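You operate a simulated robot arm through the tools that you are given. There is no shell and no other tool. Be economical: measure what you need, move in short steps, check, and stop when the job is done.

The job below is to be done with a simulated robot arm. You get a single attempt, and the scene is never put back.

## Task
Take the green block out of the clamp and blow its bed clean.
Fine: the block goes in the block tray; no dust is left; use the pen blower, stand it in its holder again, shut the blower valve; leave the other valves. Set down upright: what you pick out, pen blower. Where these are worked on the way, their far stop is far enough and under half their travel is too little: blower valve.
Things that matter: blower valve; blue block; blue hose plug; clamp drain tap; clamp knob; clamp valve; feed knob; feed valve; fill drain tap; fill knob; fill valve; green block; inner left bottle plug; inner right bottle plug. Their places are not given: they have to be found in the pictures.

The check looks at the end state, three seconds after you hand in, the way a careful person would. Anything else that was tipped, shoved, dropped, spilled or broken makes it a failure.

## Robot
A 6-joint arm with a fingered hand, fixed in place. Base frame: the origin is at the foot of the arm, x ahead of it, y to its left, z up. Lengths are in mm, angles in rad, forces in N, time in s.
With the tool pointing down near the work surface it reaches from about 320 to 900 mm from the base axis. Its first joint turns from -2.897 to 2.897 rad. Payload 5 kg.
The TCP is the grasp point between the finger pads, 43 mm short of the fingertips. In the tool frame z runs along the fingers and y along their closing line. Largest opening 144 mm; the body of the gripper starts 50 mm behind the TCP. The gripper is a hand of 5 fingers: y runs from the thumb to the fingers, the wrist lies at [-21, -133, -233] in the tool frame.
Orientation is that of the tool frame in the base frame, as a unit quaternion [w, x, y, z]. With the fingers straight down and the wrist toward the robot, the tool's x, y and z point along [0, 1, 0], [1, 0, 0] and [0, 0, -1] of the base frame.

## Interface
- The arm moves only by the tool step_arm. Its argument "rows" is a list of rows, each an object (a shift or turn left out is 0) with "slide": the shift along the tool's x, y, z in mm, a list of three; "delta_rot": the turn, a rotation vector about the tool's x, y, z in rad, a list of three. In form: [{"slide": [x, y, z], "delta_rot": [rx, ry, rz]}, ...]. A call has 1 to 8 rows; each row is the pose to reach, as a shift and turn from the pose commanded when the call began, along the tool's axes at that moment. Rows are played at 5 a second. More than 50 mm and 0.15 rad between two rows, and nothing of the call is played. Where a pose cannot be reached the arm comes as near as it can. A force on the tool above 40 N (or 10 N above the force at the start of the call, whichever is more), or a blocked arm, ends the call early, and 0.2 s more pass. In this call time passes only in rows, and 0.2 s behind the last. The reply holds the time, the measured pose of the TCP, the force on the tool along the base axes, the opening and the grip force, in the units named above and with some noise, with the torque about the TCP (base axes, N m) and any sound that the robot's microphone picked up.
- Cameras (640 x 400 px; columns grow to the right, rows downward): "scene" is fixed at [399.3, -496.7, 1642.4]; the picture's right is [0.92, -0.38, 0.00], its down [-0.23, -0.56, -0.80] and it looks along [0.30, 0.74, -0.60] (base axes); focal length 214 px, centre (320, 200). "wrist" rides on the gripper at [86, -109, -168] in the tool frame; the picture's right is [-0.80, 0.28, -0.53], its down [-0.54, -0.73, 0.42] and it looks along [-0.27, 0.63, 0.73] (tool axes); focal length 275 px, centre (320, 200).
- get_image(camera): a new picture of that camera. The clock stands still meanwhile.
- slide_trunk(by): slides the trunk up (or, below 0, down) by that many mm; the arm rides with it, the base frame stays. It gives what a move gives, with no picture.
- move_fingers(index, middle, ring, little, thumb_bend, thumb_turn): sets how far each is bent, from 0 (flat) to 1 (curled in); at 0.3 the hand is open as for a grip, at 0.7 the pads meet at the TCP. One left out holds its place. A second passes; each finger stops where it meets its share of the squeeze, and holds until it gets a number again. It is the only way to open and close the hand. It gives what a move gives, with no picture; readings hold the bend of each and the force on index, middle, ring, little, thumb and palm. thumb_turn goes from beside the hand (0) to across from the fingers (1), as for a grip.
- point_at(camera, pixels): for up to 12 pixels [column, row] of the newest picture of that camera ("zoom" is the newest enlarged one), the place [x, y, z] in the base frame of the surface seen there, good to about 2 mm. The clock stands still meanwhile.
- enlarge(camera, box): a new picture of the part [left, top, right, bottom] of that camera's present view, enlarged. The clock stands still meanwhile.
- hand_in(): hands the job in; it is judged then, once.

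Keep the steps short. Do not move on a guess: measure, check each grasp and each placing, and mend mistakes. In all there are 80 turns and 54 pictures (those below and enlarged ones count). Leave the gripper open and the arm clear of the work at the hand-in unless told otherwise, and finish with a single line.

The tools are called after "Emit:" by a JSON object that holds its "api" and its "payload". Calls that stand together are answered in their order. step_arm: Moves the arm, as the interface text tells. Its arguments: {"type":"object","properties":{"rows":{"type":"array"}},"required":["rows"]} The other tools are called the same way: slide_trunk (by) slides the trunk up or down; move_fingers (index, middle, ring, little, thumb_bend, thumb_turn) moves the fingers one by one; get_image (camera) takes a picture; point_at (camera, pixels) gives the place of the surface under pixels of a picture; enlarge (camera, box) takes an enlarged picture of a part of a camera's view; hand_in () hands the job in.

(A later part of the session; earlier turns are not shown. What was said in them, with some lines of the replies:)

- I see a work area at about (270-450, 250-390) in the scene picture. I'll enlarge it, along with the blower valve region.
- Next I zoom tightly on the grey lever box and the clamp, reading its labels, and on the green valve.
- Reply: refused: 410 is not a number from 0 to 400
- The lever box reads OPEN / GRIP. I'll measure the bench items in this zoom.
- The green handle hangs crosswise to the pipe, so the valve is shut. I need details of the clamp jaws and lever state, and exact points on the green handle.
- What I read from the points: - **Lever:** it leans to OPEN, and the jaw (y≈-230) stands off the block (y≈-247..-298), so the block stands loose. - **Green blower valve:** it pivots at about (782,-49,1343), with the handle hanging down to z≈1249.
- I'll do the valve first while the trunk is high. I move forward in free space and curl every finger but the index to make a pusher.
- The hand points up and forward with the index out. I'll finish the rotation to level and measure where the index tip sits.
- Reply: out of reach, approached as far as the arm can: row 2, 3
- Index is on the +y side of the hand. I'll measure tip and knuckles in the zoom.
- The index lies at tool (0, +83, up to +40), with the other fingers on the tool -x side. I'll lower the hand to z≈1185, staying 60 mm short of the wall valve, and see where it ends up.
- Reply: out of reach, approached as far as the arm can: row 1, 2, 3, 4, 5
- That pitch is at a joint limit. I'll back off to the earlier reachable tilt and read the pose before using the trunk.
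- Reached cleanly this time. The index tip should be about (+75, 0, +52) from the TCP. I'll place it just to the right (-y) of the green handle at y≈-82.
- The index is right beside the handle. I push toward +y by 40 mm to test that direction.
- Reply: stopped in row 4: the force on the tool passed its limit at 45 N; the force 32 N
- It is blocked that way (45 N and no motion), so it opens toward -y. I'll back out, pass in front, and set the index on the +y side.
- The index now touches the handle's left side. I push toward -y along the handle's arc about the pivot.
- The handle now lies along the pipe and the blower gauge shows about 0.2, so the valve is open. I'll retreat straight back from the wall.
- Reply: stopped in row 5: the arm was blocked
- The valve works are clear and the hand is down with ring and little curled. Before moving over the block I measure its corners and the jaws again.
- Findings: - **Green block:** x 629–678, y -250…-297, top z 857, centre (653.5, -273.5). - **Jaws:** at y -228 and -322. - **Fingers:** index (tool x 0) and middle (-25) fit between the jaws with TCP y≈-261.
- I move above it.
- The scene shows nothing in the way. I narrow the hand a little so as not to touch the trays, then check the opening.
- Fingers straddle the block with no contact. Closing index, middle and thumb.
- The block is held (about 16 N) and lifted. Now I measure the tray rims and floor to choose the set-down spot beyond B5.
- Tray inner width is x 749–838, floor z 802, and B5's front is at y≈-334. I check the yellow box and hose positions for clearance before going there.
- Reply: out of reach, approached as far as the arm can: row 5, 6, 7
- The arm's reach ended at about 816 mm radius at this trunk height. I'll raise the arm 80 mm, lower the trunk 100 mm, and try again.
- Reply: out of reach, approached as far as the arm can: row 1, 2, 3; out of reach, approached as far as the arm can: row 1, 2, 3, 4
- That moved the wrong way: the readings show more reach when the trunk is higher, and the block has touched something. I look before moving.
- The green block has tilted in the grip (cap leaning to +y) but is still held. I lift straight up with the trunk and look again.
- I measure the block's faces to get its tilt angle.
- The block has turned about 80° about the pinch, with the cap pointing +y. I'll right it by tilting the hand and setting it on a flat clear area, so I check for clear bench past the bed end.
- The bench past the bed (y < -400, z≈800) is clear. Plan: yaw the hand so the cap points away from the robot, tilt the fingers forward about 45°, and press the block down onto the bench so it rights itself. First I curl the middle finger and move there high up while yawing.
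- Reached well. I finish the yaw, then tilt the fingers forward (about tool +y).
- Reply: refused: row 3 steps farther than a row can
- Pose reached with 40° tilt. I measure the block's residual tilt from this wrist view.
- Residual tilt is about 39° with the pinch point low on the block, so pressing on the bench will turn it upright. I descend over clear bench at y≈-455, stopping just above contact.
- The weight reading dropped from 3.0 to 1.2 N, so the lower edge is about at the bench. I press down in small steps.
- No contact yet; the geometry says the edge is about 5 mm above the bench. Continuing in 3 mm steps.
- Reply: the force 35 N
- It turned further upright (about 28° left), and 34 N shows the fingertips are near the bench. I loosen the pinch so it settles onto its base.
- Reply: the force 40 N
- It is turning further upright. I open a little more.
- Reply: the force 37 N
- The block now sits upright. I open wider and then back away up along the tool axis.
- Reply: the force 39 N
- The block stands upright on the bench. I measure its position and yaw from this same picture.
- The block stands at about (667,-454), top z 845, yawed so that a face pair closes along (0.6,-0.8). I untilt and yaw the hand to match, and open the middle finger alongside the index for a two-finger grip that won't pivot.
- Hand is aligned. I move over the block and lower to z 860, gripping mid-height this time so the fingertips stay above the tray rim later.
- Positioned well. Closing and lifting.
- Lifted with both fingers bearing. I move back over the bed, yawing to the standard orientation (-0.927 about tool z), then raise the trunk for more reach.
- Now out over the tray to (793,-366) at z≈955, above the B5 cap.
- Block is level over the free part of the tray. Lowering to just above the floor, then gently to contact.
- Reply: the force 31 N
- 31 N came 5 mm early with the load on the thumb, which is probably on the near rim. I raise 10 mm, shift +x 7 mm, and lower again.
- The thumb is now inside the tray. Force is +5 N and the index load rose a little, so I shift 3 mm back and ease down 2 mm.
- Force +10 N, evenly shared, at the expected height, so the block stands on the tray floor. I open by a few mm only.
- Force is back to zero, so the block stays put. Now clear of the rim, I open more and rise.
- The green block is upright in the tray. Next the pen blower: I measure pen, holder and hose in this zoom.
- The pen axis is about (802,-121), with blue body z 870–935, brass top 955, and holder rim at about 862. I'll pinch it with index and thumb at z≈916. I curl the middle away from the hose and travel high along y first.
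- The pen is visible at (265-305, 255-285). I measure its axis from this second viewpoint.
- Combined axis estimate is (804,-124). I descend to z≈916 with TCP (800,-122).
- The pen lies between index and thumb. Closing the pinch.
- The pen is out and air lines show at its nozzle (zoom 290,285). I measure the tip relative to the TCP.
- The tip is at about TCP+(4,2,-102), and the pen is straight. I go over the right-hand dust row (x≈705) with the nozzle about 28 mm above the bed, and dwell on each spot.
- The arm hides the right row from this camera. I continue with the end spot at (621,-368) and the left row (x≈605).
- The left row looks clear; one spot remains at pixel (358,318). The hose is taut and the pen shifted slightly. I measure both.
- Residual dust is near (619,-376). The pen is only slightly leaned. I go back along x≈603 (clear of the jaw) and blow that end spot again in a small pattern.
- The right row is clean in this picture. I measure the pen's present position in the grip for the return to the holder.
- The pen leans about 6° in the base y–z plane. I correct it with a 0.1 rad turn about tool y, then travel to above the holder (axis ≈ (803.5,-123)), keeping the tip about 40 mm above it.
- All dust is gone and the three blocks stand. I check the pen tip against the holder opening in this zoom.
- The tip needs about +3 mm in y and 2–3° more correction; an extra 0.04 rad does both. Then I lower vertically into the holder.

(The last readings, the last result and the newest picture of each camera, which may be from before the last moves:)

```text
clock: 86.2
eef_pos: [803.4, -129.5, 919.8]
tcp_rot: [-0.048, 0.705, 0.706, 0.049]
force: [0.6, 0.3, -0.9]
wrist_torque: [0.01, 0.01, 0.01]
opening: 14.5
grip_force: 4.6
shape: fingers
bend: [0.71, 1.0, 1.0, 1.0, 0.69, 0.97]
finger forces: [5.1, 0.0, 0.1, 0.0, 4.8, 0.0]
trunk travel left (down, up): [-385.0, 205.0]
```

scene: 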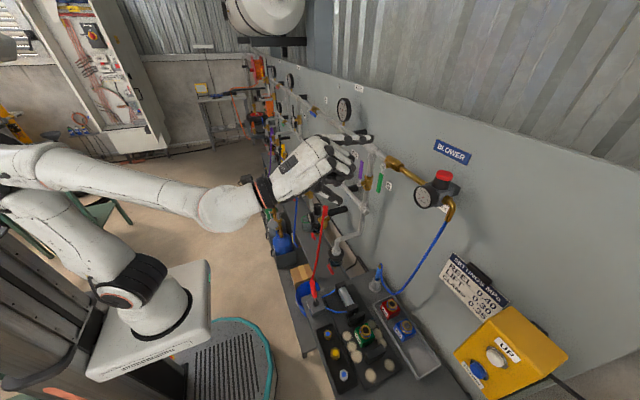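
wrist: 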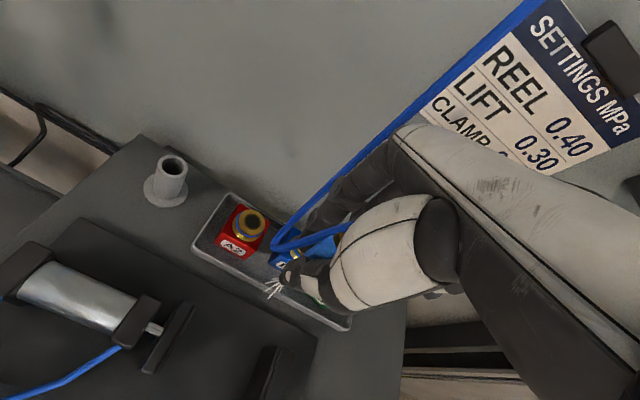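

It went in freely with no side force. The last few mm to the seat, in small steps.

Emit:
{"api": "step_arm", "payload": {"rows": [{"slide": [-0.3, 0, 2]}, {"slide": [-0.5, 0, 4]}, {"slide": [-0.8, 0, 6]}, {"slide": [-1, 0, 8]}]}}

Emit:
{"api": "enlarge", "payload": {"camera": "wrist", "box": [200, 150, 380, 330]}}

```text
clock: 87.2
eef_pos: [802.9, -130.1, 912.8]
tcp_rot: [-0.048, 0.706, 0.705, 0.05]
force: [-0.8, 1.7, 0.5]
wrist_torque: [-0.01, -0.01, 0.04]
opening: 14.5
grip_force: 5.4
shape: fingers
bend: [0.71, 1.0, 1.0, 1.0, 0.69, 0.97]
finger forces: [5.2, 0.1, 0.0, 0.0, 4.9, 0.1]
trunk travel left (down, up): [-385.0, 205.0]
```

```text
2.22 times, centred on (290, 240) of wrist
```

zoom: 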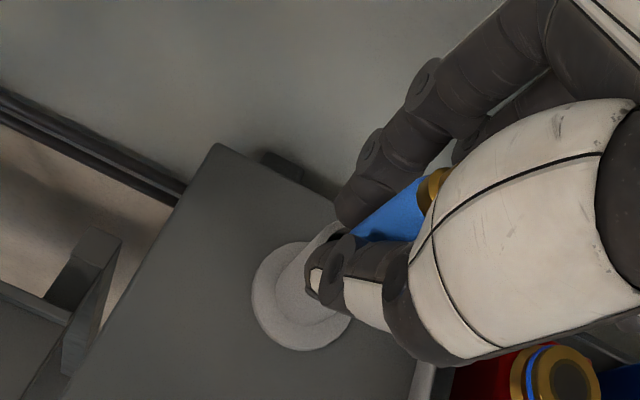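

The pen is inside the holder tube. I ease down a little further to feel the seat.

Emit:
{"api": "step_arm", "payload": {"rows": [{"slide": [-0.2, 0, 1.5]}, {"slide": [-0.3, 0, 3]}, {"slide": [-0.5, 0, 4.5]}]}}

Emit:
{"api": "point_at", "payload": {"camera": "wrist", "pixels": [[312, 235], [318, 232]]}}

```text
clock: 88.0
eef_pos: [802.9, -130.2, 910.3]
tcp_rot: [-0.048, 0.706, 0.705, 0.051]
force: [0.9, 1.4, 7.0]
wrist_torque: [0.17, -0.06, 0.0]
opening: 12.9
grip_force: 6.5
shape: fingers
bend: [0.71, 1.0, 1.0, 1.0, 0.69, 0.97]
finger forces: [6.9, 0.4, 0.1, 0.0, 5.7, 0.0]
trunk travel left (down, up): [-385.0, 205.0]
```

```text
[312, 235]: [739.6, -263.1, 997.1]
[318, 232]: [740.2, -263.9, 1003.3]
```

Seated (+7 N). I open as far as on the approach and lift straight up.

Emit:
{"api": "move_fingers", "payload": {"index": 0.61, "thumb_bend": 0.55}}

Emit:
{"api": "step_arm", "payload": {"rows": [{"slide": [3, 0, -20]}, {"slide": [7, 0, -50]}, {"slide": [11, 0, -80]}, {"slide": [15, 0, -110]}, {"slide": [17, -40, -115]}, {"slide": [17, -85, -120]}, {"slide": [17, -130, -120]}, {"slide": [17, -175, -120]}]}}

Emit:
{"api": "enlarge", "payload": {"camera": "scene", "box": [340, 230, 440, 340]}}

```text
clock: 89.0
eef_pos: [802.0, -130.1, 908.9]
tcp_rot: [-0.048, 0.706, 0.705, 0.049]
force: [0.1, 0.0, -0.1]
wrist_torque: [-0.05, -0.02, -0.02]
opening: 49.3
grip_force: 0.1
shape: fingers
bend: [0.61, 1.0, 1.0, 1.0, 0.55, 0.97]
finger forces: [0.1, 0.0, 0.0, 0.0, 0.1, 0.1]
trunk travel left (down, up): [-385.0, 205.0]
```

```text
clock: 90.8
eef_pos: [624.7, -129.2, 1029.4]
tcp_rot: [-0.048, 0.705, 0.706, 0.049]
force: [0.6, -0.5, -0.1]
wrist_torque: [0.06, 0.05, 0.03]
opening: 49.4
grip_force: 0.0
shape: fingers
bend: [0.61, 1.0, 1.0, 1.0, 0.55, 0.97]
finger forces: [0.0, 0.0, 0.0, 0.1, 0.0, 0.0]
trunk travel left (down, up): [-385.0, 205.0]
```

```text
3.64 times, centred on (390, 285) of scene
```

zoom: 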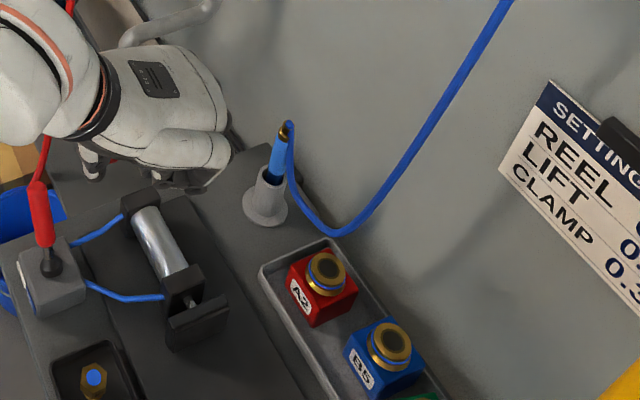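

The pen stands in its holder just as at the start. Next I shut the blower valve: I lift the hand, make the index pusher again, and tilt to the earlier pushing pose.

Emit:
{"api": "move_fingers", "payload": {"index": 0.3, "thumb_bend": 0.3}}

Emit:
{"api": "step_arm", "payload": {"rows": [{"slide": [6, -5, -45]}, {"slide": [12, -10, -90]}, {"slide": [19, -15, -135]}, {"slide": [25, -15, -180]}, {"slide": [31, -15, -225]}, {"slide": [37, -15, -270]}]}}

Emit:
{"api": "step_arm", "payload": {"rows": [{"delta_rot": [-0.128, -0.0074, -0.0103]}, {"delta_rot": [-0.256, -0.0149, -0.0206]}, {"delta_rot": [-0.384, -0.0223, -0.0309]}, {"delta_rot": [-0.511, -0.0297, -0.0412]}, {"delta_rot": [-0.639, -0.0371, -0.0515]}, {"delta_rot": [-0.767, -0.0446, -0.0618]}, {"delta_rot": [-0.895, -0.052, -0.0721]}, {"delta_rot": [-1.0228, -0.0594, -0.0824]}]}}

```text
clock: 91.8
eef_pos: [625.1, -128.9, 1030.2]
tcp_rot: [-0.049, 0.706, 0.705, 0.049]
force: [0.6, 0.6, -0.3]
wrist_torque: [-0.02, -0.03, 0.01]
opening: 149.1
grip_force: 0.0
shape: fingers
bend: [0.3, 1.0, 1.0, 1.0, 0.3, 0.97]
finger forces: [0.0, 0.0, 0.0, 0.0, 0.1, 0.1]
trunk travel left (down, up): [-385.0, 205.0]
```

```text
clock: 93.2
eef_pos: [611.4, -129.3, 1302.6]
tcp_rot: [-0.049, 0.706, 0.705, 0.049]
force: [-0.4, 0.8, 0.4]
wrist_torque: [0.0, 0.0, 0.0]
opening: 149.3
grip_force: 0.0
shape: fingers
bend: [0.3, 1.0, 1.0, 1.0, 0.3, 0.97]
finger forces: [0.1, 0.0, 0.1, 0.0, 0.0, 0.1]
trunk travel left (down, up): [-385.0, 205.0]
```

```text
clock: 95.0
eef_pos: [612.3, -130.4, 1300.4]
tcp_rot: [0.325, 0.611, 0.619, 0.371]
force: [-0.9, -0.1, 0.8]
wrist_torque: [0.0, 0.02, -0.03]
opening: 149.5
grip_force: 0.1
shape: fingers
bend: [0.3, 1.0, 1.0, 1.0, 0.3, 0.97]
finger forces: [0.0, 0.0, 0.0, 0.0, 0.0, 0.0]
trunk travel left (down, up): [-385.0, 205.0]
```

Pose matches the earlier one. I bring the index tip above the end of the open handle (tip ≈ (788,-124,1375)), rising first.

Emit:
{"api": "step_arm", "payload": {"rows": [{"slide": [1, 31, 5]}, {"slide": [2, 52, 40]}, {"slide": [3, 72.4, 74.6]}]}}

Emit:
{"api": "enlarge", "payload": {"camera": "scene", "box": [340, 120, 470, 220]}}

```text
clock: 95.8
eef_pos: [712.4, -125.1, 1325.8]
tcp_rot: [0.325, 0.611, 0.619, 0.371]
force: [0.1, -0.5, -0.1]
wrist_torque: [0.02, 0.01, 0.02]
opening: 149.3
grip_force: 0.1
shape: fingers
bend: [0.3, 1.0, 1.0, 1.0, 0.3, 0.97]
finger forces: [0.1, 0.1, 0.1, 0.1, 0.0, 0.0]
trunk travel left (down, up): [-385.0, 205.0]
```

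```text
4.00 times, centred on (405, 170) of scene
```

zoom: 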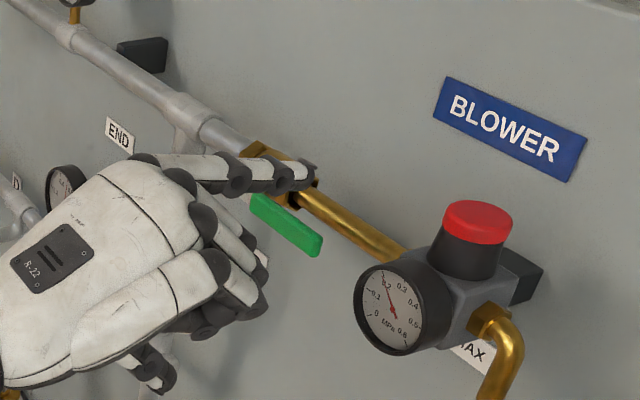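

The index tip is above the handle. I confirm both positions.

Emit:
{"api": "point_at", "payload": {"camera": "zoom", "pixels": [[305, 180], [290, 180], [255, 200], [285, 225], [312, 245], [320, 240]]}}

```text
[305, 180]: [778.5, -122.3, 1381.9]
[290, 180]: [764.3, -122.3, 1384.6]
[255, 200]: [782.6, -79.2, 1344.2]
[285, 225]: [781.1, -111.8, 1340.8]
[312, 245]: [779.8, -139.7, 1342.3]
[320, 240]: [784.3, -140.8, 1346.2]
```

The handle is horizontal at z 1343 and the index sits above it at y -122. I push it down along its arc back toward +y.

Emit:
{"api": "step_arm", "payload": {"rows": [{"slide": [-1.3, -14.9, 15.9]}, {"slide": [-0.7, -37.2, 29.3]}, {"slide": [4.2, -56.2, 41]}, {"slide": [14.4, -70.2, 49.9]}, {"slide": [28.7, -81.6, 57.5]}, {"slide": [43.3, -88.8, 62.5]}, {"slide": [55, -91.7, 64.8]}, {"slide": [61, -92.7, 65.7]}]}}

```text
clock: 97.6
eef_pos: [719.5, -58.6, 1216.4]
tcp_rot: [0.324, 0.611, 0.619, 0.372]
force: [0.1, -12.8, 6.4]
wrist_torque: [0.78, -0.36, -0.81]
opening: 155.9
grip_force: 5.8
shape: fingers
bend: [0.27, 1.0, 1.0, 1.0, 0.3, 0.97]
finger forces: [12.5, 0.1, 0.1, 0.0, 0.0, 0.1]
trunk travel left (down, up): [-385.0, 205.0]
```

Force of 12.8 N at nearly the earlier stop position. I press 6 mm more to make sure it is fully at the stop.

Emit:
{"api": "step_arm", "payload": {"rows": [{"slide": [2, 0, 0]}, {"slide": [4, 0, 0]}, {"slide": [6, 0, 0]}, {"slide": [8, 0, 0]}]}}

Emit:
{"api": "step_arm", "payload": {"rows": [{"slide": [-10, 0, 0]}, {"slide": [-12, -18, -30]}, {"slide": [-12, -36, -65]}, {"slide": [-12, -54, -100]}]}}

Emit:
{"api": "get_image", "payload": {"camera": "scene"}}

Emit:
{"api": "point_at", "payload": {"camera": "scene", "pixels": [[380, 182], [381, 178], [379, 186], [384, 166], [430, 196]]}}

```text
clock: 98.6
eef_pos: [718.7, -55.8, 1216.1]
tcp_rot: [0.324, 0.614, 0.616, 0.372]
force: [-2.4, -39.1, 3.8]
wrist_torque: [2.44, -0.44, -2.48]
opening: 156.3
grip_force: 19.7
shape: fingers
bend: [0.27, 1.0, 1.0, 1.0, 0.3, 0.97]
finger forces: [38.9, 0.0, 0.0, 0.0, 0.0, 0.1]
trunk travel left (down, up): [-385.0, 205.0]
```

```text
clock: 99.6
eef_pos: [605.3, -64.8, 1220.6]
tcp_rot: [0.325, 0.612, 0.619, 0.37]
force: [1.6, 0.5, -0.3]
wrist_torque: [0.03, -0.03, -0.01]
opening: 149.7
grip_force: 0.0
shape: fingers
bend: [0.3, 1.0, 1.0, 1.0, 0.3, 0.97]
finger forces: [0.0, 0.1, 0.0, 0.0, 0.1, 0.0]
trunk travel left (down, up): [-385.0, 205.0]
```

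```text
refused: no pictures are left
```

```text
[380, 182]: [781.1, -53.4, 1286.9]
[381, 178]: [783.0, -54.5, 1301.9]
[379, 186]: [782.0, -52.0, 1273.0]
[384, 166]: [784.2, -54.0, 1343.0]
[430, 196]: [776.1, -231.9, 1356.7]
```

The handle stopped at 39 N at the same place as its original shut stop, so the valve is shut. The hand is clear, so I open it fully.

Emit:
{"api": "move_fingers", "payload": {"index": 0.3, "middle": 0.3, "ring": 0.3, "little": 0.3, "thumb_bend": 0.3}}

Emit:
{"api": "hand_in", "payload": {}}

```text
clock: 100.6
eef_pos: [606.3, -65.8, 1221.4]
tcp_rot: [0.325, 0.612, 0.619, 0.37]
force: [-0.8, 0.5, -0.3]
wrist_torque: [-0.02, -0.04, -0.01]
opening: 149.7
grip_force: 0.0
shape: fingers
bend: [0.3, 0.3, 0.3, 0.3, 0.3, 0.97]
finger forces: [0.0, 0.0, 0.1, 0.0, 0.0, 0.0]
trunk travel left (down, up): [-385.0, 205.0]
```

```text
The job is handed in.
```

Handed in: the green block is upright in the block tray (it tipped in the grip on the way and was righted on the bench), the bed is clear of dust, the pen blower is back in its holder, and the blower valve is pushed to its shut stop, judged by force and position because no pictures were left.
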